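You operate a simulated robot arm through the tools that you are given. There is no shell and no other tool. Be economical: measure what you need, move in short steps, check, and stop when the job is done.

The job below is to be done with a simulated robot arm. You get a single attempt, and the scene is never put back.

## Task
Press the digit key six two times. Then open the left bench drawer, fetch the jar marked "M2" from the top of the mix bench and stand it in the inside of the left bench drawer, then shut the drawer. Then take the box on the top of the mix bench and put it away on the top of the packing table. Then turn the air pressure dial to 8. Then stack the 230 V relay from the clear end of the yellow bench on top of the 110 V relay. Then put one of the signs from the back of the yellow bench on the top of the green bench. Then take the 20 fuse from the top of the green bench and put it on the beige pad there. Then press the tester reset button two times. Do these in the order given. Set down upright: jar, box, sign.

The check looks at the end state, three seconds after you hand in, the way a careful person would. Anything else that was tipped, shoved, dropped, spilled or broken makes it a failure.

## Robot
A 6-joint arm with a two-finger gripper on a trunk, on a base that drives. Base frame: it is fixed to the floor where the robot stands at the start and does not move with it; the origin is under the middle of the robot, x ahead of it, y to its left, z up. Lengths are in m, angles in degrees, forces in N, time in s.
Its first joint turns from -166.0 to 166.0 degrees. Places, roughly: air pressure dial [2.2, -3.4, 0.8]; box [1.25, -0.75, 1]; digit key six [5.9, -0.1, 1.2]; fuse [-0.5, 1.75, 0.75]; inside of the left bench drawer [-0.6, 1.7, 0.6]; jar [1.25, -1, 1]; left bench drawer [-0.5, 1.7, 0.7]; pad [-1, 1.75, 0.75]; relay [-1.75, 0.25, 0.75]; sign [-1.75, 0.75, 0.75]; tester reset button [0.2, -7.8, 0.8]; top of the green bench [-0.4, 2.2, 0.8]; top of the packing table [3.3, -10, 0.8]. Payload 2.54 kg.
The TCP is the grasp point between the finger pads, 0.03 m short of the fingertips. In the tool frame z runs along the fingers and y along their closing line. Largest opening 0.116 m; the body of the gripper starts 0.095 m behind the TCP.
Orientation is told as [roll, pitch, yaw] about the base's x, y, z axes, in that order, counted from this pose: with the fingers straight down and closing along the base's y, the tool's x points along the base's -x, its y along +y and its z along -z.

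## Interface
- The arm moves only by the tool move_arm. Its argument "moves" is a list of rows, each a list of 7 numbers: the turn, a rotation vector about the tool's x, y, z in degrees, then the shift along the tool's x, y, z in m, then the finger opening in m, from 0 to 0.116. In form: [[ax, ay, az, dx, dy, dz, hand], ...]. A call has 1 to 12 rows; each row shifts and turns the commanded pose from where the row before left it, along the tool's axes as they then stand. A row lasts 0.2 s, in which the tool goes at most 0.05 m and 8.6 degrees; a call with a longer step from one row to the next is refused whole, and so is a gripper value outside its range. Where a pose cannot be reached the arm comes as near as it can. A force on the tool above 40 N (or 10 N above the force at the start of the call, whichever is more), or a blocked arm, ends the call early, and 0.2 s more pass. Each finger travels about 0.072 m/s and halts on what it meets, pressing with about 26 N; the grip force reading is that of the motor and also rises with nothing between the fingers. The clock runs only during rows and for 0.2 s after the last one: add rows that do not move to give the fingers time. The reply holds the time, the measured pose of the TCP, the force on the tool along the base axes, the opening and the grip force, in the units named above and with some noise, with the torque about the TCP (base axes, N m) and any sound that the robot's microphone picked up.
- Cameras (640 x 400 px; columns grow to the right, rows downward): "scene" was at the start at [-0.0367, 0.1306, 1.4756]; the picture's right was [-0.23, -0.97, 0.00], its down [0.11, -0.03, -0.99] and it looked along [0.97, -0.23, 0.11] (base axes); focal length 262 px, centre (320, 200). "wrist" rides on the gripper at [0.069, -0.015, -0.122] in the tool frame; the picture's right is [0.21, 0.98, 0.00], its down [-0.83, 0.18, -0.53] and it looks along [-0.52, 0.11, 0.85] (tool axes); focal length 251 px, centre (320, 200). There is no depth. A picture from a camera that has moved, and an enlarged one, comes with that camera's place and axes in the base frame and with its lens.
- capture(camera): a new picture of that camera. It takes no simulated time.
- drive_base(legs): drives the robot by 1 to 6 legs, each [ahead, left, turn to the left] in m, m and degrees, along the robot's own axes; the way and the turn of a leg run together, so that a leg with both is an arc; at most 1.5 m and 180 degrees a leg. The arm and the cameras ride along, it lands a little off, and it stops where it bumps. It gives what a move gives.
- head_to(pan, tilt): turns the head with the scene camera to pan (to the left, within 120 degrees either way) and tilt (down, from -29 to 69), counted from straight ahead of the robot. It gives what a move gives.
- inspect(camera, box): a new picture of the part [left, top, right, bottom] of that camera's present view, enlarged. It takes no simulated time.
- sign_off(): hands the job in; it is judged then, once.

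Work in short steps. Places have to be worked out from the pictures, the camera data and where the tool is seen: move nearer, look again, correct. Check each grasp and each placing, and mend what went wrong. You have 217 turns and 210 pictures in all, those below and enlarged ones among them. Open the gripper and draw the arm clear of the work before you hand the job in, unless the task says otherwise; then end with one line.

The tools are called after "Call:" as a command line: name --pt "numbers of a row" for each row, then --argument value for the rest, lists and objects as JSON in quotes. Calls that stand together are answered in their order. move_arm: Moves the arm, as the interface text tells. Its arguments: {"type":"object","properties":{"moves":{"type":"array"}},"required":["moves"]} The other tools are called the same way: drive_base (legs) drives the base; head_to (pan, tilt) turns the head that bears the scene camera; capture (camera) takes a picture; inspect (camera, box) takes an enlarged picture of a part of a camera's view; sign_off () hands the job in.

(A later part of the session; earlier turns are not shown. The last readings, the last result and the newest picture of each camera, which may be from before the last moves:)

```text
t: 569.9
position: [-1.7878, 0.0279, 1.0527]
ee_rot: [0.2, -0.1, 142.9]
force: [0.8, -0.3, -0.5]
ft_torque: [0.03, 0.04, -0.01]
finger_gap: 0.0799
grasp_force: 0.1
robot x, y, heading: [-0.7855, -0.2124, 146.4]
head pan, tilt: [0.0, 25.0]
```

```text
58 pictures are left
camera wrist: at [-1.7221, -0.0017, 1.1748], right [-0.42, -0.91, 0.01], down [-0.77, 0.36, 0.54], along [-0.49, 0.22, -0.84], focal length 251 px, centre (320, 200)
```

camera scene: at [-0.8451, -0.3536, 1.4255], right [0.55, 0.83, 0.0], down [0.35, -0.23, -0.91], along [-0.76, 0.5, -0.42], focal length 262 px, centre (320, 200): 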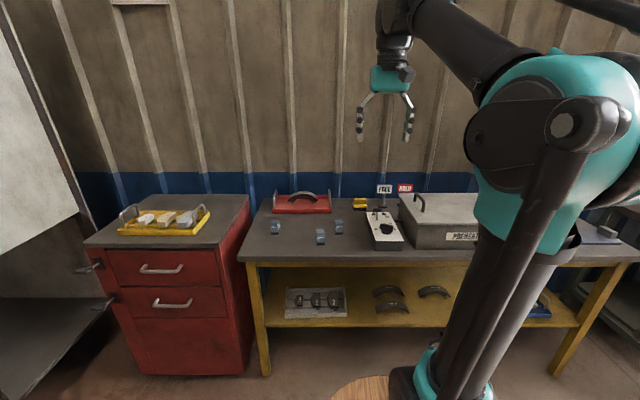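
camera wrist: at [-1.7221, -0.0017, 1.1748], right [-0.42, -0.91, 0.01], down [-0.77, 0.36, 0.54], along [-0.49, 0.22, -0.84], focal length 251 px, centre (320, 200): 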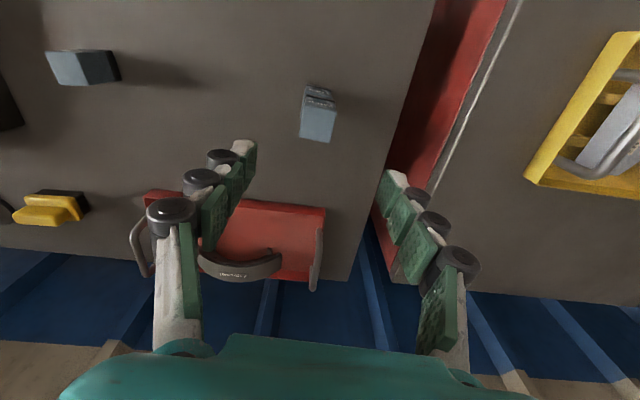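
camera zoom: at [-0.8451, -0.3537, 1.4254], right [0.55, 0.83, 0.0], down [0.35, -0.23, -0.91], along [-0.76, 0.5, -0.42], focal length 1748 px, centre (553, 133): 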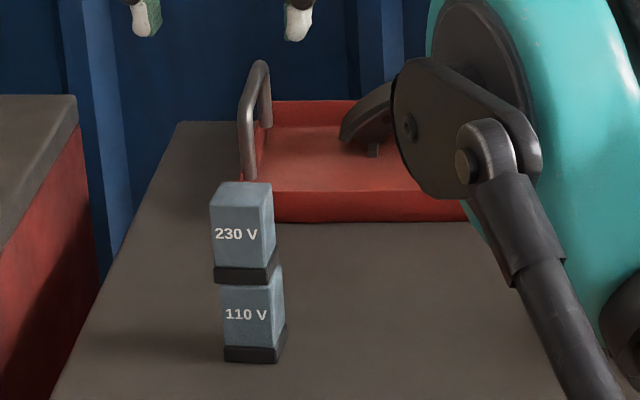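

Stack is neat. Next the FREE sign at the bench back (~(-1.73,0.63)). I raise the arm, drive 0.22 m closer and slightly right.

Call:
move_arm --pt "0 0 0 0.035 0 -0.03 0.1" --pt "0 0 0 0.04 0 -0.02 0.1" --pt "0 0 0 0.045 0 -0.02 0.1" --pt "0 0 0 0.045 0 -0.02 0.1" --pt "0 0 0 0.045 0 0 0.1" --pt "0 0 0 0.045 0 0 0.1"

Call:
drive_base --legs '[[0.2, -0.12, 0]]'

Call:
inspect --camera "scene" --box '[310, 150, 440, 270]'

```text
t: 571.3
position: [-1.5818, -0.123, 1.1387]
ee_rot: [0.3, 0.0, 142.9]
force: [-0.5, 0.7, 0.5]
ft_torque: [-0.02, -0.09, -0.02]
finger_gap: 0.1
grasp_force: 0.0
robot x, y, heading: [-0.7834, -0.2153, 146.5]
head pan, tilt: [0.0, 25.0]
```

```text
t: 573.1
position: [-1.6854, 0.088, 1.1394]
ee_rot: [0.3, -0.1, 142.8]
force: [0.0, 0.2, 1.1]
ft_torque: [0.04, -0.01, 0.01]
finger_gap: 0.0999
grasp_force: 0.0
robot x, y, heading: [-0.8866, -0.0071, 146.5]
head pan, tilt: [0.0, 25.0]
```

```text
3.33 times, centred on (375, 210) of scene
camera zoom: at [-0.9499, -0.1436, 1.4254], right [0.55, 0.83, 0.0], down [0.35, -0.23, -0.91], along [-0.76, 0.5, -0.42], focal length 874 px, centre (137, 167)
```

zoom: 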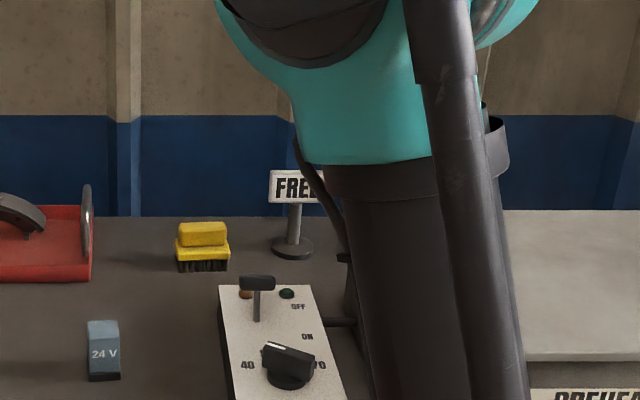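

Sign base confirmed at (-1.729,0.632). I rotate the tool ~-93.5° so the fingers close front-to-back on the plate, then move above it.

Call:
move_arm --pt "0 0 -8.5 0 0 0 0.08" --pt "0 0 -8.5 0 0 0 0.08" --pt "0 0 -8.5 0 0 0 0.08" --pt "0 0 -8.5 0 0 0 0.08" --pt "0 0 -8.5 0 0 0 0.08" --pt "0 0 -8.5 0 0 0 0.08" --pt "0 0 -8.5 0 0 0 0.08" --pt "0 0 -8.5 0 0 0 0.08" --pt "0 0 -8.5 0 0 0 0.08" --pt "0 0 -8.5 0 0 0 0.08" --pt "0 0 -8.5 0 0 0 0.08"

Call:
move_arm --pt "0 0 0 0.0357 -0.0283 0.006 0.08" --pt "0 0 0 0.0357 -0.0283 0.006 0.08" --pt "0 0 0 0.0357 -0.0283 0.006 0.08" --pt "0 0 0 0.0357 -0.0283 0.006 0.08" --pt "0 0 0 0.0357 -0.0283 0.006 0.08" --pt "0 0 0 0.0357 -0.0283 0.006 0.08" --pt "0 0 0 0.0357 -0.0283 0.006 0.08" --pt "0 0 0 0.0357 -0.0283 0.006 0.08" --pt "0 0 0 0.0357 -0.0283 0.006 0.08" --pt "0 0 0 0.0357 -0.0283 0.006 0.08" --pt "0 0 0 0.0357 -0.0283 0.006 0.08" --pt "0 0 0 0.0357 -0.0283 0.006 0.08"

Call:
capture --camera "wrist"

```text
t: 575.5
position: [-1.6851, 0.0894, 1.1367]
ee_rot: [-0.1, -0.2, -123.6]
force: [-0.5, -0.7, 0.1]
ft_torque: [-0.03, 0.01, 0.0]
finger_gap: 0.0801
grasp_force: 0.0
robot x, y, heading: [-0.8871, -0.005, 146.1]
head pan, tilt: [0.0, 25.0]
```

```text
t: 578.1
position: [-1.7346, 0.6325, 1.068]
ee_rot: [-0.1, -0.3, -123.7]
force: [0.4, -0.6, 1.3]
ft_torque: [0.12, 0.06, -0.02]
finger_gap: 0.0799
grasp_force: 0.7
robot x, y, heading: [-0.8888, -0.006, 146.7]
head pan, tilt: [0.0, 25.0]
```

```text
56 pictures are left
camera wrist: at [-1.7077, 0.6993, 1.1913], right [0.93, -0.36, 0.0], down [-0.3, -0.79, 0.54], along [-0.2, -0.5, -0.84], focal length 251 px, centre (320, 200)
```

wrist: 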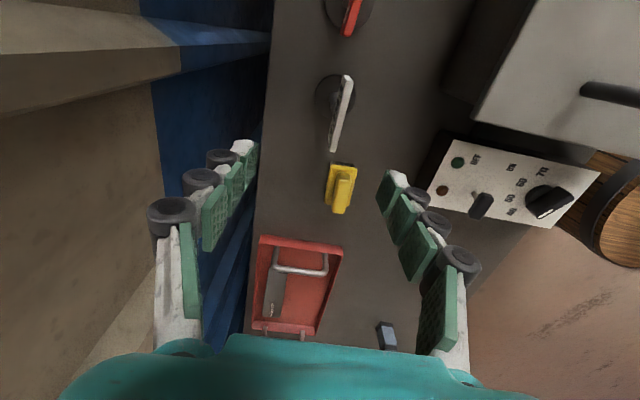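

Sign: plate centre (-1.713,0.631), plate line bearing 62°. Rotate 6°, centre, and descend to grip the plate.

Call:
move_arm --pt "0 0 -6.1 0 0 0 0.07" --pt "0 0 0 0.0086 0.0197 0.02 0.07" --pt "0 0 0 0 0 0.045 0.07" --pt "0 0 0 0 0 0.045 0.07" --pt "0 0 0 0 0 0.03 0.07" --pt "0 0 0 0 0 0.02 0.07" --pt "0 0 0 0 0 0 0.07"

Call:
capture --camera "wrist"

```text
t: 579.7
position: [-1.709, 0.6317, 0.9077]
ee_rot: [-0.1, -0.2, -117.6]
force: [-0.3, 0.0, 0.4]
ft_torque: [0.01, 0.01, -0.02]
finger_gap: 0.0699
grasp_force: 0.1
robot x, y, heading: [-0.8851, -0.0038, 146.3]
head pan, tilt: [0.0, 25.0]
```

```text
55 pictures are left
camera wrist: at [-1.6891, 0.7005, 1.031], right [0.96, -0.26, 0.0], down [-0.22, -0.81, 0.54], along [-0.14, -0.52, -0.84], focal length 251 px, centre (320, 200)
```

wrist: 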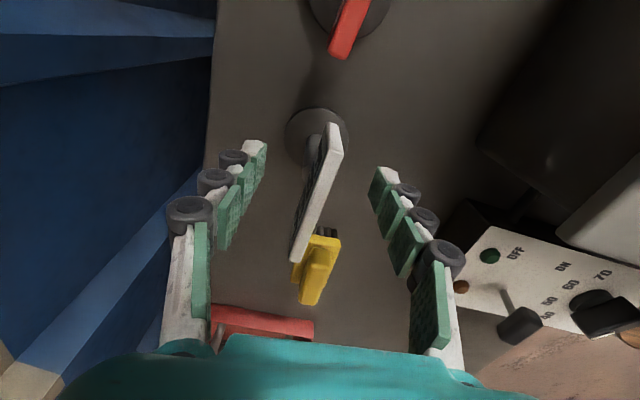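

Plate lies centred and parallel between the fingers. Close and lift.

Call:
move_arm --pt "0 0 0 0 0 0 0.045" --pt "0 0 0 0 0 0 0.02" --pt "0 0 0 0 0 0 0.002" --pt "0 0 0 0 0 0 0" --pt "0 0 0 0 0 0 0" --pt "0 0 0 0 0 -0.015 0" --pt "0 0 0 0 0 -0.04 0" --pt "0 0 0 0 0 -0.045 0" --pt "0 0 0 0 0 -0.045 0" --pt "0 0 0 0 0 -0.045 0"

Call:
capture --camera "wrist"

```text
t: 581.9
position: [-1.7083, 0.6298, 1.0944]
ee_rot: [-0.1, -0.3, -117.6]
force: [-0.1, 0.2, -2.1]
ft_torque: [0.04, -0.02, -0.01]
finger_gap: 0.0076
grasp_force: 26.1
robot x, y, heading: [-0.8905, -0.0053, 146.4]
head pan, tilt: [0.0, 25.0]
```

```text
54 pictures are left
camera wrist: at [-1.6887, 0.7002, 1.218], right [0.96, -0.26, 0.0], down [-0.22, -0.81, 0.54], along [-0.14, -0.52, -0.84], focal length 251 px, centre (320, 200)
```

wrist: 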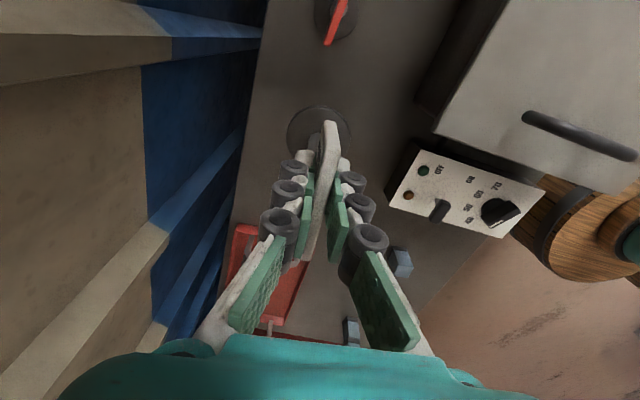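

Sign held. I lift, retract to the front, and drive to the green bench's left end, close in.

Call:
move_arm --pt "0 0 0 0 0 -0.045 0" --pt "0 0 0 0 0 -0.045 0" --pt "0 0 0 0 0.01 -0.04 0" --pt "0 0 0 -0.0127 0.0392 0 0" --pt "0 0 0 -0.0127 0.0392 0 0" --pt "0 0 0 -0.0127 0.0392 0 0" --pt "0 0 0 -0.0127 0.0392 0 0" --pt "0 0 0 -0.0127 0.0392 0 0" --pt "0 0 0 -0.0127 0.0392 0 0" --pt "0 0 0 -0.0127 0.0392 0 0" --pt "0 0 0 -0.0127 0.0392 0 0" --pt "0 0 0 -0.0127 0.0392 0 0"

Call:
drive_base --legs '[[-0.4, 0, 0], [0, -1.4, 0]]'

```text
t: 584.5
position: [-1.4109, 0.3474, 1.1714]
ee_rot: [0.0, -0.2, -117.6]
force: [-0.2, 0.3, -2.0]
ft_torque: [0.02, -0.02, -0.01]
finger_gap: 0.0075
grasp_force: 25.9
out of reach, approached as far as the arm can: row 1, 2, 3
robot x, y, heading: [-0.8904, -0.006, 146.2]
head pan, tilt: [0.0, 25.0]
```

```text
t: 593.5
position: [-0.2943, 1.2839, 1.1722]
ee_rot: [-0.1, -0.3, -117.9]
force: [-0.5, 0.4, -2.8]
ft_torque: [0.03, -0.04, 0.04]
finger_gap: 0.0074
grasp_force: 26.5
robot x, y, heading: [0.2255, 0.9301, 146.0]
head pan, tilt: [0.0, 25.0]
```

Drive the last 0.34 m in and look at the bench.

Call:
drive_base --legs '[[0.33, -0.03, 0.3]]'

Call:
head_to --pan 5 --tilt 32

Call:
capture --camera "scene"

Call:
capture --camera "wrist"

```text
t: 595.7
position: [-0.5563, 1.4884, 1.1709]
ee_rot: [0.0, -0.4, -117.5]
force: [0.3, 0.1, -2.4]
ft_torque: [0.01, 0.0, 0.01]
finger_gap: 0.0076
grasp_force: 25.8
robot x, y, heading: [-0.0343, 1.1388, 146.6]
head pan, tilt: [0.0, 25.0]
```

```text
t: 596.4
position: [-0.5564, 1.4892, 1.1704]
ee_rot: [-0.2, -0.4, -117.7]
force: [-0.3, 0.1, -1.7]
ft_torque: [0.04, 0.0, 0.0]
finger_gap: 0.0076
grasp_force: 26.4
robot x, y, heading: [-0.0368, 1.1399, 146.5]
head pan, tilt: [5.0, 32.0]
```

```text
53 pictures are left
camera scene: at [-0.0974, 0.9906, 1.4144], right [0.48, 0.88, 0.0], down [0.47, -0.25, -0.85], along [-0.75, 0.41, -0.53], focal length 262 px, centre (320, 200)
```

scene: 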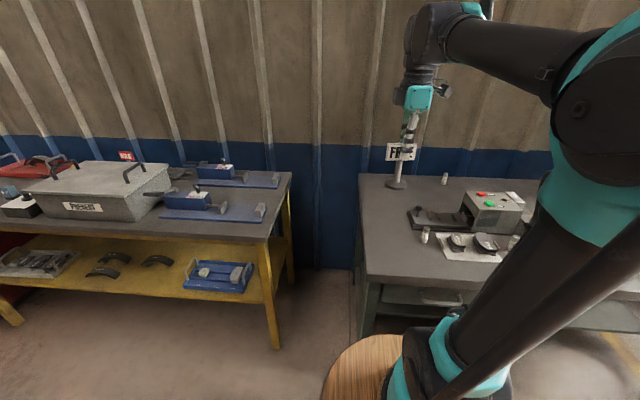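

```text
52 pictures are left
camera wrist: at [-0.5373, 1.5578, 1.2941], right [0.97, -0.26, 0.0], down [-0.22, -0.81, 0.54], along [-0.14, -0.52, -0.84], focal length 251 px, centre (320, 200)
```

wrist: 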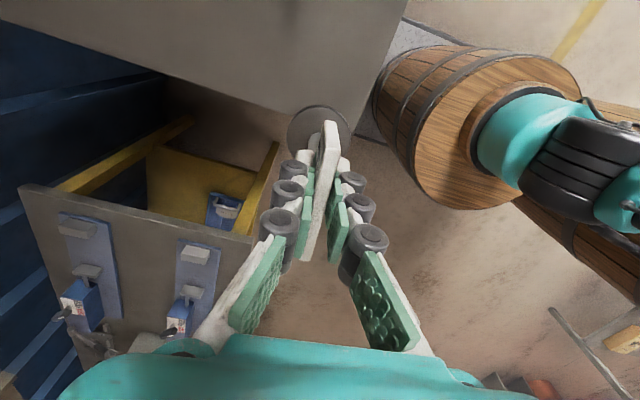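

The sign hovers over a free spot near the front-left of the green bench (≈8 cm from the edges, 13 cm from the nearest fuse). Lower it there.

Call:
move_arm --pt "0 0 0 0.008 0.004 0.045 0" --pt "0 0 0 0.008 0 0.045 0" --pt "0 0 0 0 0 0.045 0" --pt "0 0 0 0 0 0.045 0" --pt "0 0 0 0 0 0.04 0" --pt "0 0 0 0 0 0.015 0" --pt "0 0 0 0 0 0 0"

Call:
inspect --camera "scene" --box '[340, 130, 530, 290]'

```text
t: 598.0
position: [-0.5472, 1.4998, 0.9369]
ee_rot: [-0.2, -0.3, -117.7]
force: [0.5, 0.5, -2.2]
ft_torque: [0.04, 0.0, 0.01]
finger_gap: 0.0073
grasp_force: 26.3
robot x, y, heading: [-0.0325, 1.1384, 146.5]
head pan, tilt: [5.0, 32.0]
```

```text
2.50 times, centred on (435, 210) of scene
camera zoom: at [-0.0974, 0.9905, 1.4143], right [0.48, 0.88, 0.0], down [0.47, -0.25, -0.85], along [-0.75, 0.41, -0.53], focal length 655 px, centre (32, 175)
```

zoom: 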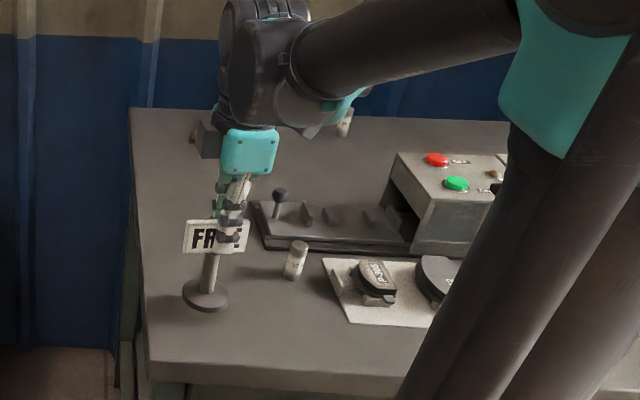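

Good spot. Lower by small steps.

Call:
move_arm --pt "0 0 0 0 0 0.008 0" --pt "0 0 0 0 0 0.005 0" --pt "0 0 0 0 0 0 0"

Call:
move_arm --pt "0 0 0 0 0 0.003 0" --pt "0 0 0 0 0 0.002 0" --pt "0 0 0 0 0 0 0"

```text
t: 598.8
position: [-0.5486, 1.4992, 0.9245]
ee_rot: [0.0, -0.3, -117.7]
force: [0.3, 0.4, -2.0]
ft_torque: [0.02, -0.01, 0.04]
finger_gap: 0.0076
grasp_force: 26.4
robot x, y, heading: [-0.0326, 1.1391, 146.5]
head pan, tilt: [5.0, 32.0]
```

```text
t: 599.6
position: [-0.5478, 1.5004, 0.9177]
ee_rot: [-0.2, -0.3, -117.7]
force: [0.8, 0.2, -2.7]
ft_torque: [-0.01, -0.01, 0.0]
finger_gap: 0.0075
grasp_force: 26.1
robot x, y, heading: [-0.0331, 1.1342, 146.1]
head pan, tilt: [5.0, 32.0]
```

Call:
move_arm --pt "0 0 0 0 0 0.003 0" --pt "0 0 0 0 0 0.002 0" --pt "0 0 0 0 0 0 0"

Call:
move_arm --pt "0 0 0 0 0 0.002 0" --pt "0 0 0 0 0 0.002 0" --pt "0 0 0 0 0 0 0"

```text
t: 600.4
position: [-0.5471, 1.4997, 0.9133]
ee_rot: [-0.1, -0.2, -117.6]
force: [-0.3, 0.8, -2.5]
ft_torque: [0.02, 0.01, -0.01]
finger_gap: 0.0075
grasp_force: 25.7
robot x, y, heading: [-0.0315, 1.14, 146.7]
head pan, tilt: [5.0, 32.0]
```

```text
t: 601.2
position: [-0.5462, 1.5002, 0.9119]
ee_rot: [0.0, -0.3, -117.6]
force: [2.2, 0.6, 19.5]
ft_torque: [-0.63, 0.27, 0.06]
finger_gap: 0.0073
grasp_force: 25.7
robot x, y, heading: [-0.0316, 1.1372, 146.4]
head pan, tilt: [5.0, 32.0]
```

Contact. Ease 1.5 mm, open, rise.

Call:
move_arm --pt "0 0 0 0 0 -0.0015 0" --pt "0 0 0 0 0 0 0.015" --pt "0 0 0 0 0 0 0.03" --pt "0 0 0 0 0 0 0.045" --pt "0 0 0 0 0 -0.02 0.05" --pt "0 0 0 0 0 -0.045 0.05" --pt "0 0 0 0 0 -0.045 0.06" --pt "0 0 0 0 0 -0.045 0.07" --pt "0 0 0 0 0 -0.045 0.08"

Call:
capture --camera "wrist"

Call:
inspect --camera "scene" --box '[340, 130, 530, 290]'

```text
t: 603.2
position: [-0.5471, 1.4999, 1.11]
ee_rot: [0.0, -0.4, -117.6]
force: [1.2, 0.4, 0.4]
ft_torque: [0.03, 0.0, -0.02]
finger_gap: 0.0801
grasp_force: 0.0
robot x, y, heading: [-0.0315, 1.1362, 146.6]
head pan, tilt: [5.0, 32.0]
```

```text
50 pictures are left
camera wrist: at [-0.527, 1.5687, 1.2326], right [0.97, -0.26, 0.0], down [-0.22, -0.81, 0.54], along [-0.14, -0.52, -0.84], focal length 251 px, centre (320, 200)
```

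wrist: 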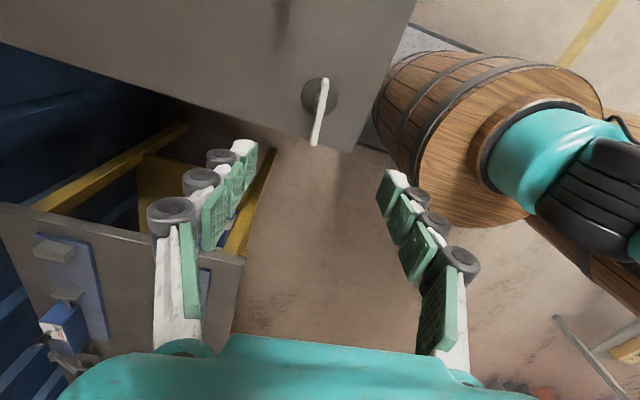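

```text
2.50 times, centred on (435, 210) of scene
camera zoom: at [-0.0973, 0.9905, 1.4143], right [0.48, 0.88, 0.0], down [0.47, -0.25, -0.85], along [-0.75, 0.41, -0.53], focal length 655 px, centre (32, 175)
```

zoom: 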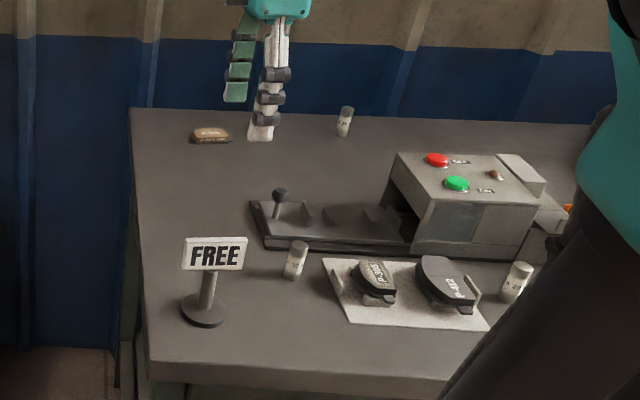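

Sign stands upright. The beige (tan) pad is at back-left, ≈(-0.91,1.82). Now I read the three fuses' labels.

Call:
inspect --camera "scene" --box '[416, 158, 448, 214]'

Call:
inspect --camera "scene" --box '[470, 200, 510, 230]'

Call:
inspect --camera "scene" --box '[390, 160, 450, 190]'

```text
7.14 times, centred on (432, 186) of scene
camera zoom: at [-0.0973, 0.9905, 1.4143], right [0.48, 0.88, 0.0], down [0.47, -0.25, -0.85], along [-0.75, 0.41, -0.53], focal length 1873 px, centre (-480, 300)
```

zoom: 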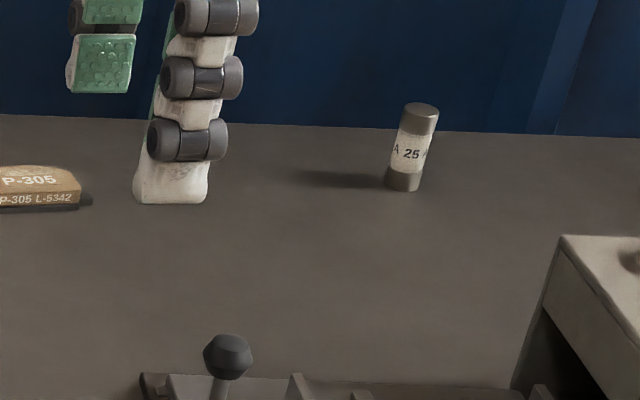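

```text
13.33 times, centred on (490, 215) of scene
camera zoom: at [-0.0973, 0.9905, 1.4143], right [0.48, 0.88, 0.0], down [0.47, -0.25, -0.85], along [-0.75, 0.41, -0.53], focal length 3496 px, centre (-1947, 0)
```

zoom: 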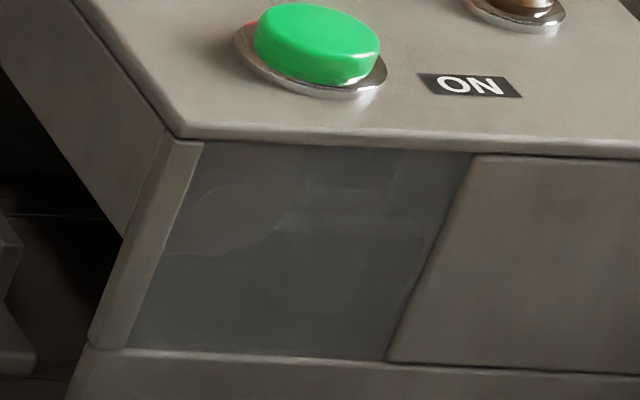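

```text
10.67 times, centred on (420, 175) of scene
camera zoom: at [-0.0973, 0.9905, 1.4143], right [0.48, 0.88, 0.0], down [0.47, -0.25, -0.85], along [-0.75, 0.41, -0.53], focal length 2797 px, centre (-747, 467)
```

zoom: 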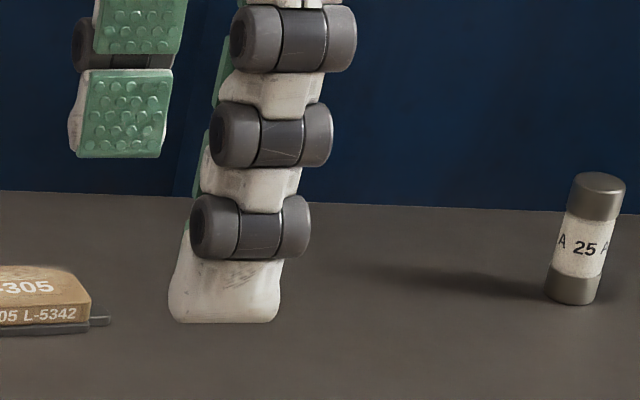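

The back one is 25 A. Check the two front fuses.

Call:
inspect --camera "scene" --box '[494, 228, 534, 256]'

Call:
inspect --camera "scene" --box '[405, 220, 445, 248]'

```text
14.29 times, centred on (514, 242) of scene
camera zoom: at [-0.0973, 0.9905, 1.4143], right [0.48, 0.88, 0.0], down [0.47, -0.25, -0.85], along [-0.75, 0.41, -0.53], focal length 3745 px, centre (-2451, -400)
```

zoom: 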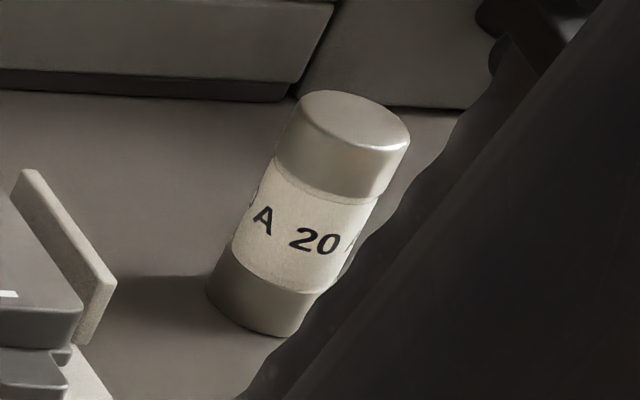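

```text
14.29 times, centred on (425, 234) of scene
camera zoom: at [-0.0973, 0.9905, 1.4143], right [0.48, 0.88, 0.0], down [0.47, -0.25, -0.85], along [-0.75, 0.41, -0.53], focal length 3745 px, centre (-1180, -286)
```

zoom: 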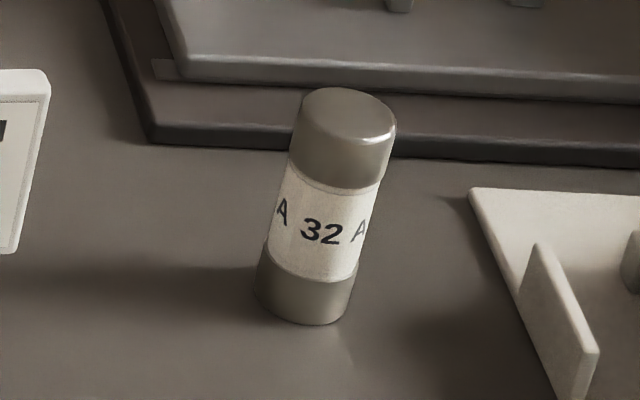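

The 20 A fuse is the right front one, at about (-0.375,1.871), 2.5 cm thick, ~6 cm tall. Move above it, fingers closing front-to-back (clear of the mat tab and tester).

Call:
move_arm --pt "0 0 6.1 0 0 0 0.07" --pt "0 0 0 0.0449 -0.007 0 0.06" --pt "0 0 0 0.0449 -0.007 0 0.06" --pt "0 0 0 0.0449 -0.007 0 0.06" --pt "0 0 0 0.0449 -0.007 0 0.06" --pt "0 0 0 0.0449 -0.007 0 0.06" --pt "0 0 0 0.0449 -0.007 0 0.06" --pt "0 0 0 0.0449 -0.007 0 0.06" --pt "0 0 0 0.0449 -0.007 0 0.06" --pt "0 0 0 0.0449 -0.007 0 0.06" --pt "0 0 0 0 0 0 0.06"

Call:
capture --camera "wrist"

```text
t: 605.6
position: [-0.3732, 1.8714, 1.1089]
ee_rot: [-0.2, -0.3, -123.6]
force: [0.3, -0.3, 0.3]
ft_torque: [-0.01, -0.03, -0.04]
finger_gap: 0.06
grasp_force: 0.2
robot x, y, heading: [-0.0354, 1.136, 146.3]
head pan, tilt: [5.0, 32.0]
```

```text
43 pictures are left
camera wrist: at [-0.3457, 1.9379, 1.2321], right [0.93, -0.36, 0.0], down [-0.3, -0.79, 0.54], along [-0.2, -0.5, -0.84], focal length 251 px, centre (320, 200)
```

wrist: 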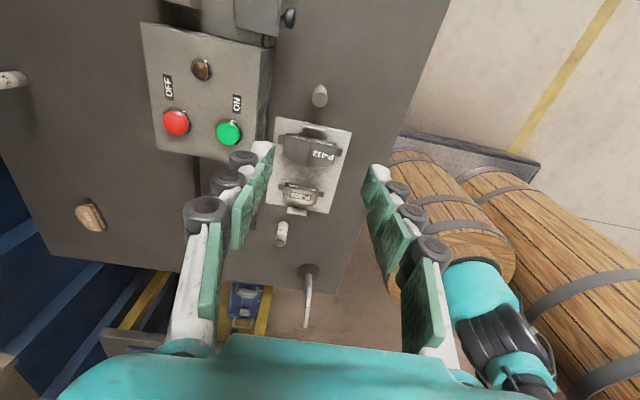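

Fuse at (-0.373,1.876); the tester box edge is 6 cm behind it. Narrow the opening to 5 cm and descend to TCP z≈0.85.

Call:
move_arm --pt "0 0 0 0.004 -0.001 0.04 0.05" --pt "0 0 0 0 0 0.045 0.046" --pt "0 0 0 0 0 0.045 0.046" --pt "0 0 0 0 0 0.045 0.046" --pt "0 0 0 0 0 0.04 0.046" --pt "0 0 0 0 0 0.025 0.046" --pt "0 0 0 0 0 0.015 0.046" --pt "0 0 0 0 0 0 0.046"

Call:
capture --camera "wrist"

```text
t: 607.4
position: [-0.3746, 1.8732, 0.8534]
ee_rot: [0.0, -0.4, -123.7]
force: [0.3, 0.1, 0.1]
ft_torque: [-0.01, 0.0, -0.05]
finger_gap: 0.0461
grasp_force: 0.1
robot x, y, heading: [-0.0331, 1.1411, 146.6]
head pan, tilt: [5.0, 32.0]
```

```text
42 pictures are left
camera wrist: at [-0.3475, 1.9401, 0.975], right [0.93, -0.36, 0.0], down [-0.3, -0.79, 0.54], along [-0.2, -0.5, -0.84], focal length 251 px, centre (320, 200)
```

wrist: 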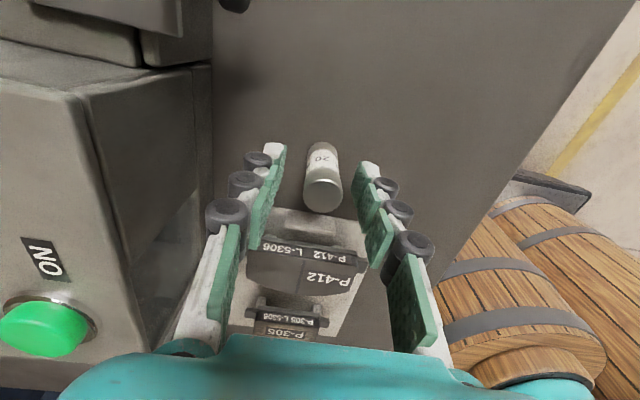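

The "20" fuse is centred. Close and lift.

Call:
move_arm --pt "0 0 0 0 0 0 0.03" --pt "0 0 0 0 0 0 0.018" --pt "0 0 0 0 0 0 0.015" --pt "0 0 0 0 0 -0.015 0.015" --pt "0 0 0 0 0 -0.04 0.015" --pt "0 0 0 0 0 -0.045 0.015" --pt "0 0 0 0 0 -0.045 0.015" --pt "0 0 0 0 0 -0.045 0.015"

Call:
inspect --camera "wrist" --box '[0, 100, 400, 350]'

```text
t: 609.2
position: [-0.3694, 1.8763, 1.0444]
ee_rot: [-0.1, -0.3, -123.8]
force: [-0.8, 0.1, -0.8]
ft_torque: [-0.02, -0.02, 0.01]
finger_gap: 0.0203
grasp_force: 26.1
robot x, y, heading: [-0.0362, 1.1416, 146.4]
head pan, tilt: [5.0, 32.0]
```

```text
1.60 times, centred on (200, 225) of wrist
camera zoom: at [-0.3436, 1.9423, 1.1667], right [0.93, -0.36, 0.0], down [-0.3, -0.79, 0.54], along [-0.2, -0.5, -0.84], focal length 402 px, centre (512, 160)
```

zoom: 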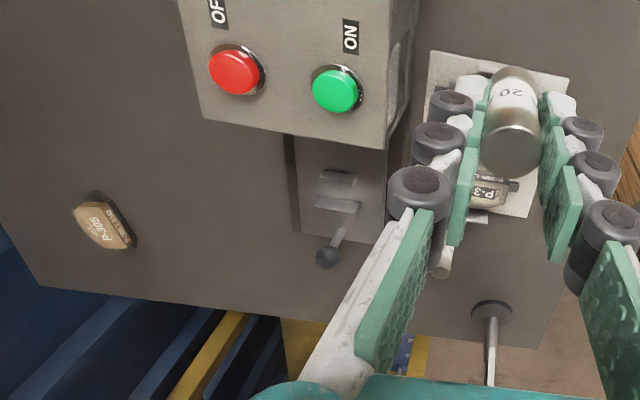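

Fuse held. The tan pad is at ≈(-0.90,1.824). Move over it at the same height (5 cm above the tester).

Call:
move_arm --pt "0 0 0 -0.0307 -0.0375 -0.002 0.015" --pt "0 0 0 -0.0307 -0.0375 -0.002 0.015" --pt "0 0 0 -0.0307 -0.0375 0 0.015" --pt "0 0 0 -0.0307 -0.0375 0 0.015" --pt "0 0 0 -0.0307 -0.0375 0 0.015" --pt "0 0 0 -0.0307 -0.0375 0 0.015" --pt "0 0 0 -0.0307 -0.0375 0 0.015" --pt "0 0 0 -0.0307 -0.0375 0 0.015" --pt "0 0 0 -0.0307 -0.0375 0 0.015" --pt "0 0 0 -0.0307 -0.0375 0 0.015" --pt "0 0 0 -0.0307 -0.0375 0 0.015"

Call:
inspect --camera "wrist" --box '[200, 20, 440, 220]'

Call:
inspect --camera "scene" --box '[370, 130, 470, 200]'

```text
t: 611.6
position: [-0.8767, 1.8131, 1.0383]
ee_rot: [-0.1, -0.3, -123.9]
force: [0.4, 0.5, -0.6]
ft_torque: [-0.1, 0.04, 0.0]
finger_gap: 0.0203
grasp_force: 25.9
out of reach, approached as far as the arm can: row 11
robot x, y, heading: [-0.0338, 1.1405, 146.5]
head pan, tilt: [5.0, 32.0]
```

```text
2.00 times, centred on (320, 120) of wrist
camera zoom: at [-0.8491, 1.8801, 1.1621], right [0.93, -0.36, 0.0], down [-0.31, -0.79, 0.54], along [-0.2, -0.5, -0.84], focal length 503 px, centre (320, 360)
```

zoom: 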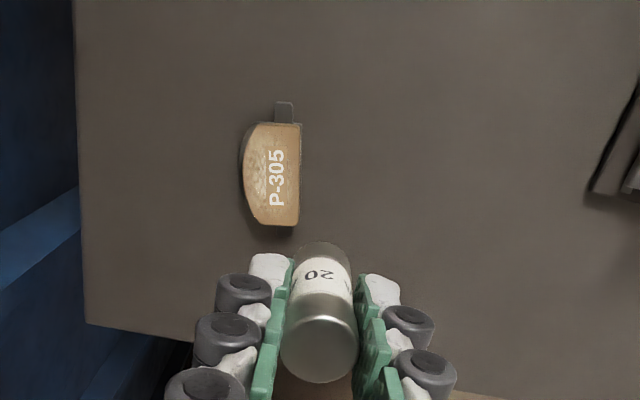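

```text
5.71 times, centred on (420, 165) of scene
camera zoom: at [-0.0971, 0.9907, 1.4144], right [0.48, 0.88, 0.0], down [0.47, -0.25, -0.85], along [-0.74, 0.41, -0.53], focal length 1498 px, centre (-251, 400)
```

zoom: 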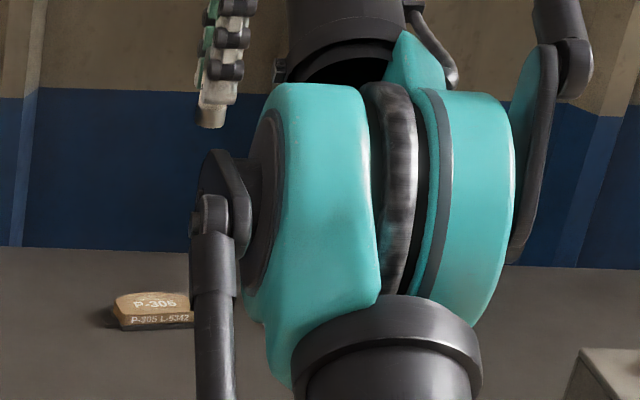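

Pad top centre at (-0.903,1.824), z≈0.83. Lower 8 cm first (more reach), then shift 2.8 cm over it.

Call:
move_arm --pt "0 0 0 0 0 0.04 0.015" --pt "0 0 0 0 0 0.04 0.015" --pt "0 0 0 -0.004 -0.014 0 0.015" --pt "0 0 0 -0.0045 -0.014 0 0.015" --pt "0 0 0 0 0 0 0.015"

Call:
inspect --camera "wrist" --box '[200, 60, 440, 240]'

```text
t: 612.8
position: [-0.9052, 1.8201, 0.9619]
ee_rot: [-0.1, -0.3, -123.6]
force: [0.4, 0.4, 0.2]
ft_torque: [0.03, 0.03, -0.01]
finger_gap: 0.0204
grasp_force: 26.3
robot x, y, heading: [-0.0341, 1.1371, 146.4]
head pan, tilt: [5.0, 32.0]
```

```text
2.22 times, centred on (320, 150) of wrist
camera zoom: at [-0.878, 1.8868, 1.0845], right [0.93, -0.36, 0.0], down [-0.3, -0.79, 0.54], along [-0.2, -0.5, -0.84], focal length 559 px, centre (320, 311)
```

zoom: 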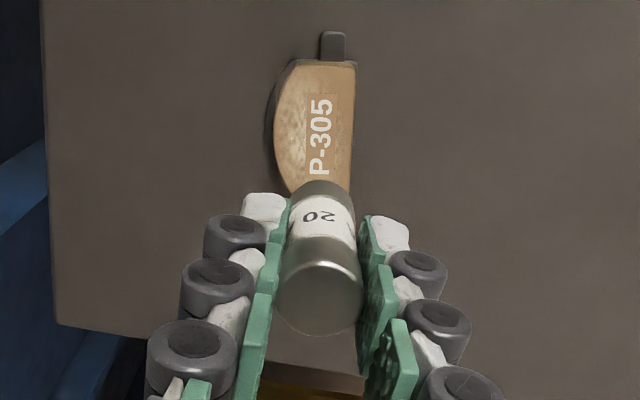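

Centred within 3 mm. Descend 7 cm, then feel.

Call:
move_arm --pt "0 0 0 0.003 -0.001 0.03 0.015" --pt "0 0 0 0 0 0.03 0.015" --pt "0 0 0 0 0 0.01 0.015" --pt "0 0 0 0 0 0 0.015"

Call:
inspect --camera "wrist" --box '[200, 60, 440, 240]'

```text
t: 613.8
position: [-0.9032, 1.8245, 0.8918]
ee_rot: [-0.1, -0.4, -123.7]
force: [-0.8, 0.2, -0.5]
ft_torque: [0.04, 0.0, 0.04]
finger_gap: 0.0202
grasp_force: 25.9
robot x, y, heading: [-0.0374, 1.1386, 146.2]
head pan, tilt: [5.0, 32.0]
```

```text
2.22 times, centred on (320, 150) of wrist
camera zoom: at [-0.8768, 1.891, 1.0147], right [0.93, -0.36, 0.0], down [-0.3, -0.79, 0.54], along [-0.2, -0.5, -0.84], focal length 559 px, centre (320, 311)
```

zoom: 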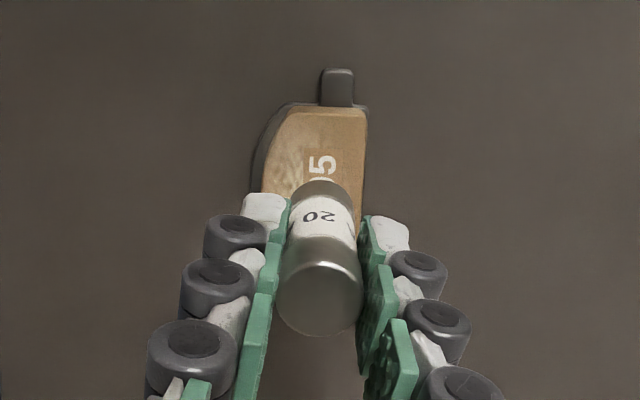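

Call:
move_arm --pt "0 0 0 0 0 0.005 0.015" --pt "0 0 0 0 0 0.003 0.015" --pt "0 0 0 0 0 0 0.015"

Call:
move_arm --pt "0 0 0 0 0 0.003 0.015" --pt "0 0 0 0 0 0.001 0.015" --pt "0 0 0 0 0 0 0.015"

```text
t: 614.6
position: [-0.9032, 1.8236, 0.8858]
ee_rot: [-0.1, -0.3, -123.7]
force: [-0.7, 1.0, 0.7]
ft_torque: [0.0, -0.01, 0.01]
finger_gap: 0.0202
grasp_force: 25.8
robot x, y, heading: [-0.0344, 1.1383, 146.6]
head pan, tilt: [5.0, 32.0]
```

```text
t: 615.4
position: [-0.905, 1.8235, 0.8814]
ee_rot: [-0.1, -0.3, -123.6]
force: [-0.1, 1.0, -0.5]
ft_torque: [-0.01, 0.02, 0.0]
finger_gap: 0.0205
grasp_force: 25.9
robot x, y, heading: [-0.0338, 1.1385, 146.2]
head pan, tilt: [5.0, 32.0]
```

Call:
move_arm --pt "0 0 0 0 0 0.002 0.015" --pt "0 0 0 0 0 0.002 0.015" --pt "0 0 0 0 0 0 0.015"

Call:
move_arm --pt "0 0 0 0 0 0.002 0.015" --pt "0 0 0 0 0 0.001 0.015" --pt "0 0 0 0 0 0 0.015"

```text
t: 616.2
position: [-0.9044, 1.8239, 0.8775]
ee_rot: [0.0, -0.3, -123.7]
force: [0.3, 0.8, -0.9]
ft_torque: [0.01, 0.02, -0.05]
finger_gap: 0.0204
grasp_force: 25.9
robot x, y, heading: [-0.0364, 1.1351, 146.4]
head pan, tilt: [5.0, 32.0]
```

```text
t: 617.0
position: [-0.9052, 1.8233, 0.8731]
ee_rot: [-0.1, -0.3, -123.8]
force: [0.5, 0.7, -0.6]
ft_torque: [-0.02, 0.01, 0.01]
finger_gap: 0.0204
grasp_force: 25.9
robot x, y, heading: [-0.038, 1.1381, 146.4]
head pan, tilt: [5.0, 32.0]
```

Call:
move_arm --pt "0 0 0 0 0 0.002 0.015" --pt "0 0 0 0 0 0.001 0.015" --pt "0 0 0 0 0 0 0.015"

Call:
inspect --camera "wrist" --box '[240, 90, 400, 210]'

```text
t: 617.8
position: [-0.9043, 1.8223, 0.8699]
ee_rot: [-0.2, -0.3, -123.6]
force: [0.8, 0.6, -0.4]
ft_torque: [-0.02, 0.01, 0.01]
finger_gap: 0.0203
grasp_force: 26.1
robot x, y, heading: [-0.0358, 1.1384, 146.5]
head pan, tilt: [5.0, 32.0]
```

```text
3.33 times, centred on (320, 150) of wrist
camera zoom: at [-0.8788, 1.8898, 0.9934], right [0.93, -0.36, 0.0], down [-0.3, -0.79, 0.54], along [-0.2, -0.5, -0.84], focal length 838 px, centre (320, 367)
```

zoom: 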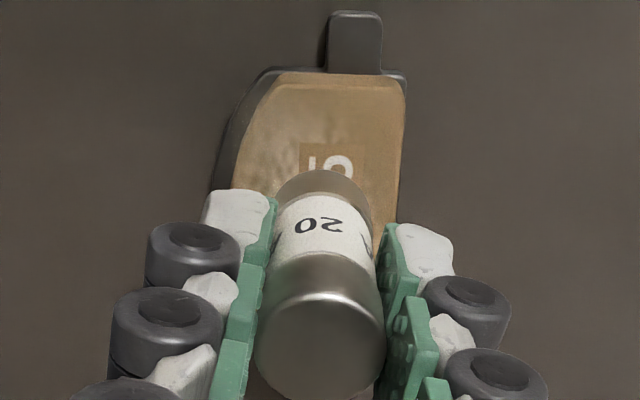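

Call:
move_arm --pt "0 0 0 0 0 0.0015 0.015" --pt "0 0 0 0 0 0.0015 0.015" --pt "0 0 0 0 0 0 0.015"

Call:
move_arm --pt "0 0 0 0 0 0.0015 0.015" --pt "0 0 0 0 0 0 0.015"

```text
t: 618.6
position: [-0.906, 1.8246, 0.8679]
ee_rot: [-0.1, -0.3, -123.7]
force: [0.2, -0.3, -0.6]
ft_torque: [-0.03, -0.05, 0.01]
finger_gap: 0.0203
grasp_force: 25.8
robot x, y, heading: [-0.033, 1.139, 146.6]
head pan, tilt: [5.0, 32.0]
```

```text
t: 619.2
position: [-0.9065, 1.8244, 0.8677]
ee_rot: [-0.1, -0.3, -123.6]
force: [-1.9, 1.0, 21.7]
ft_torque: [0.01, 0.07, 0.01]
finger_gap: 0.0206
grasp_force: 26.3
robot x, y, heading: [-0.0332, 1.141, 146.5]
head pan, tilt: [5.0, 32.0]
```

Contact (≈22 N). Ease 1 mm, open gently and rise.

Call:
move_arm --pt "0 0 0 0 0 -0.0012 0.015" --pt "0 0 0 0 0 0 0.024" --pt "0 0 0 0 0 0 0.032" --pt "0 0 0 0 0 0 0.042" --pt "0 0 0 0 0 -0.02 0.046" --pt "0 0 0 0 0 -0.045 0.05" --pt "0 0 0 0 0 -0.045 0.05" --pt "0 0 0 0.02 0 -0.04 0.06"

Call:
capture --camera "wrist"

```text
t: 621.0
position: [-0.8846, 1.827, 1.0013]
ee_rot: [-0.1, -0.3, -123.5]
force: [0.2, -0.3, 1.2]
ft_torque: [0.02, 0.04, 0.0]
finger_gap: 0.06
grasp_force: 0.1
out of reach, approached as far as the arm can: row 7, 8
robot x, y, heading: [-0.0332, 1.1406, 146.7]
head pan, tilt: [5.0, 32.0]
```

```text
35 pictures are left
camera wrist: at [-0.8591, 1.8939, 1.124], right [0.93, -0.36, 0.0], down [-0.3, -0.79, 0.54], along [-0.2, -0.5, -0.84], focal length 251 px, centre (320, 200)
```

wrist: 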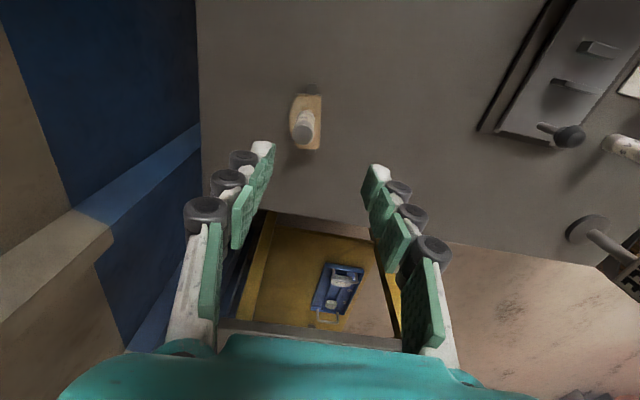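

The fuse stands on the beige pad. Last: tester reset button at (0.2,-7.8). Retract the arm high over the sign, re-centre, and drive off.

Call:
move_arm --pt "0 0 0 -0.008 0.038 -0.028 0.07" --pt "0 0 0 -0.008 0.038 -0.028 0.08" --pt "0 0 0 -0.01 0.0415 -0.022 0.08" --pt "0 0 0 -0.01 0.0415 -0.022 0.08" --pt "0 0 0 -0.01 0.0415 -0.022 0.08" --pt "0 0 0 -0.01 0.0415 -0.022 0.08" --pt "0 0 0 -0.01 0.0415 -0.022 0.08" --pt "0 0 0 -0.01 0.0415 -0.022 0.08" --pt "0 0 0 -0.01 0.0415 -0.015 0.08" --pt "0 0 0 -0.01 0.0415 -0.015 0.08"

Call:
move_arm --pt "0 0 8.2 0 0 0 0.08" --pt "0 0 8.2 0 0 0 0.08" --pt "0 0 8.2 0 0 0 0.08" --pt "0 0 8.2 0 0 0 0.08" --pt "0 0 8.2 0 0 0 0.08" --pt "0 0 8.2 0 0 0 0.08" --pt "0 0 8.2 0 0 0 0.08" --pt "0 0 8.2 0 0 0 0.08" --pt "0 0 8.2 0 0 0 0.08" --pt "0 0 8.2 0 0 0 0.08" --pt "0 0 8.2 0 0 -0.03 0.08"

Call:
drive_base --legs '[[-1.0, 0, 0], [0, 0, 180]]'

```text
t: 623.2
position: [-0.5946, 1.524, 1.2201]
ee_rot: [-0.1, -0.3, -123.6]
force: [-0.2, 1.1, 0.0]
ft_torque: [-0.04, -0.09, 0.04]
finger_gap: 0.0799
grasp_force: 0.1
robot x, y, heading: [-0.0358, 1.1431, 146.5]
head pan, tilt: [5.0, 32.0]
```

```text
t: 625.6
position: [-0.5951, 1.5216, 1.2507]
ee_rot: [0.4, -0.1, 146.0]
force: [0.2, 0.6, -0.9]
ft_torque: [0.0, -0.07, 0.04]
finger_gap: 0.0799
grasp_force: 0.1
robot x, y, heading: [-0.0358, 1.1378, 146.5]
head pan, tilt: [5.0, 32.0]
```

```text
t: 638.2
position: [1.3583, 0.2103, 1.2503]
ee_rot: [0.3, -0.2, -32.3]
force: [0.3, -0.6, 0.2]
ft_torque: [-0.03, 0.0, 0.01]
finger_gap: 0.0801
grasp_force: 0.0
robot x, y, heading: [0.7866, 0.5756, -31.8]
head pan, tilt: [5.0, 32.0]
```

Call:
drive_base --legs '[[-0.15, 0, -1.9], [0, -1.4, 0], [0.05, -0.9, 0]]'

```text
t: 650.4
position: [-0.0126, -1.6466, 1.2522]
ee_rot: [0.3, -0.1, -34.1]
force: [0.8, 0.4, -0.1]
ft_torque: [-0.01, 0.04, 0.02]
finger_gap: 0.08
grasp_force: 0.1
robot x, y, heading: [-0.572, -1.257, -33.6]
head pan, tilt: [5.0, 32.0]
```

Call:
drive_base --legs '[[0.52, -1.2, 0], [0, -1.4, 0]]'

```text
t: 663.5
position: [-1.0196, -4.092, 1.2519]
ee_rot: [0.3, -0.1, -35.2]
force: [0.1, 0.2, 0.3]
ft_torque: [0.0, -0.05, 0.01]
finger_gap: 0.08
grasp_force: 0.1
robot x, y, heading: [-1.5691, -3.6933, -34.8]
head pan, tilt: [5.0, 32.0]
```

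Call:
drive_base --legs '[[0, -0.7, 1.0], [0, -0.85, 0]]'

```text
t: 671.5
position: [-1.8708, -5.3626, 1.2516]
ee_rot: [0.3, -0.1, -33.6]
force: [0.3, -0.1, 0.1]
ft_torque: [0.02, -0.02, -0.02]
finger_gap: 0.0801
grasp_force: 0.0
robot x, y, heading: [-2.4322, -4.979, -33.2]
head pan, tilt: [5.0, 32.0]
```

In the corridor. Drive 2.7 m ahead and look right toward the tester.

Call:
drive_base --legs '[[1.4, 0, -0.3], [1.4, 0, 0]]'

Call:
head_to --pan -45 --tilt 22

Call:
capture --camera "scene"

```text
t: 685.1
position: [0.4505, -6.9598, 1.2501]
ee_rot: [0.2, -0.1, -36.6]
force: [0.6, 0.1, 0.8]
ft_torque: [0.0, 0.01, 0.03]
finger_gap: 0.08
grasp_force: 0.1
robot x, y, heading: [-0.0898, -6.5509, -36.6]
head pan, tilt: [5.0, 32.0]
```

```text
t: 686.3
position: [0.4507, -6.959, 1.251]
ee_rot: [0.2, -0.1, -36.6]
force: [-0.5, -0.7, 0.1]
ft_torque: [0.0, -0.02, 0.05]
finger_gap: 0.0799
grasp_force: 0.0
robot x, y, heading: [-0.0901, -6.5508, -36.2]
head pan, tilt: [-45.0, 22.0]
```

```text
34 pictures are left
camera scene: at [-0.0868, -6.4497, 1.4303], right [-0.99, -0.15, 0.0], down [-0.06, 0.37, -0.93], along [0.14, -0.92, -0.37], focal length 262 px, centre (320, 200)
```

scene: 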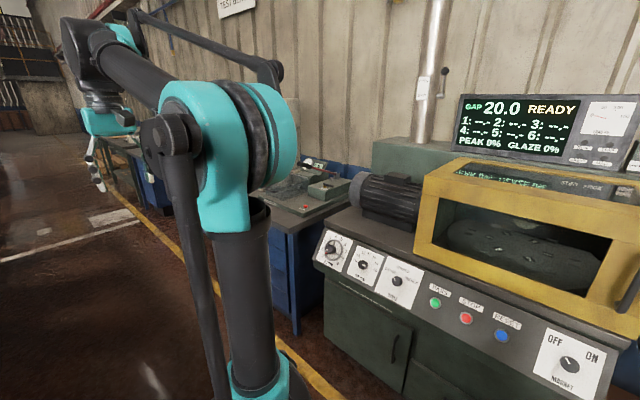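

That panel is a grinder; the tester is on the next ("TEST BENCH") bench, as the given place says. Drive 0.7 m on and look.

Call:
drive_base --legs '[[0.68, 0, 2.5]]'

Call:
head_to --pan -62 --tilt 30

Call:
capture --camera "scene"

```text
t: 690.1
position: [1.0471, -7.3079, 1.2516]
ee_rot: [0.3, -0.1, -32.5]
force: [1.4, 0.1, -0.5]
ft_torque: [0.0, 0.0, 0.0]
finger_gap: 0.08
grasp_force: 0.1
robot x, y, heading: [0.4797, -6.9369, -32.2]
head pan, tilt: [-45.0, 22.0]
```

```text
t: 690.9
position: [1.048, -7.3077, 1.2519]
ee_rot: [0.3, -0.2, -32.5]
force: [1.0, 0.3, -0.5]
ft_torque: [0.03, 0.0, 0.02]
finger_gap: 0.0799
grasp_force: 0.1
robot x, y, heading: [0.4807, -6.9385, -32.1]
head pan, tilt: [-62.0, 30.0]
```

```text
33 pictures are left
camera scene: at [0.4484, -6.8368, 1.4175], right [-1.0, 0.07, 0.0], down [0.04, 0.5, -0.87], along [-0.06, -0.86, -0.5], focal length 262 px, centre (320, 200)
```

scene: 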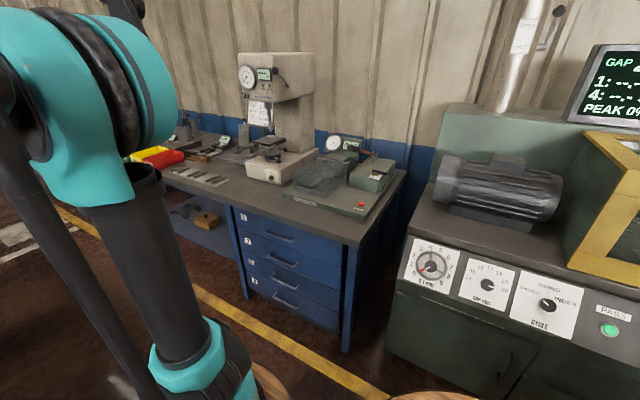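

Call:
inspect --camera "scene" --box '[235, 125, 405, 225]'

```text
3.76 times, centred on (320, 175) of scene
camera zoom: at [0.4484, -6.8368, 1.4175], right [-1.0, 0.07, 0.0], down [0.04, 0.5, -0.87], along [-0.06, -0.86, -0.5], focal length 987 px, centre (320, 294)
```

zoom: 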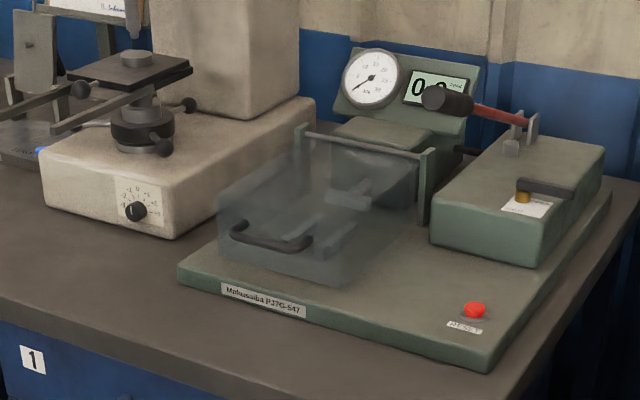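

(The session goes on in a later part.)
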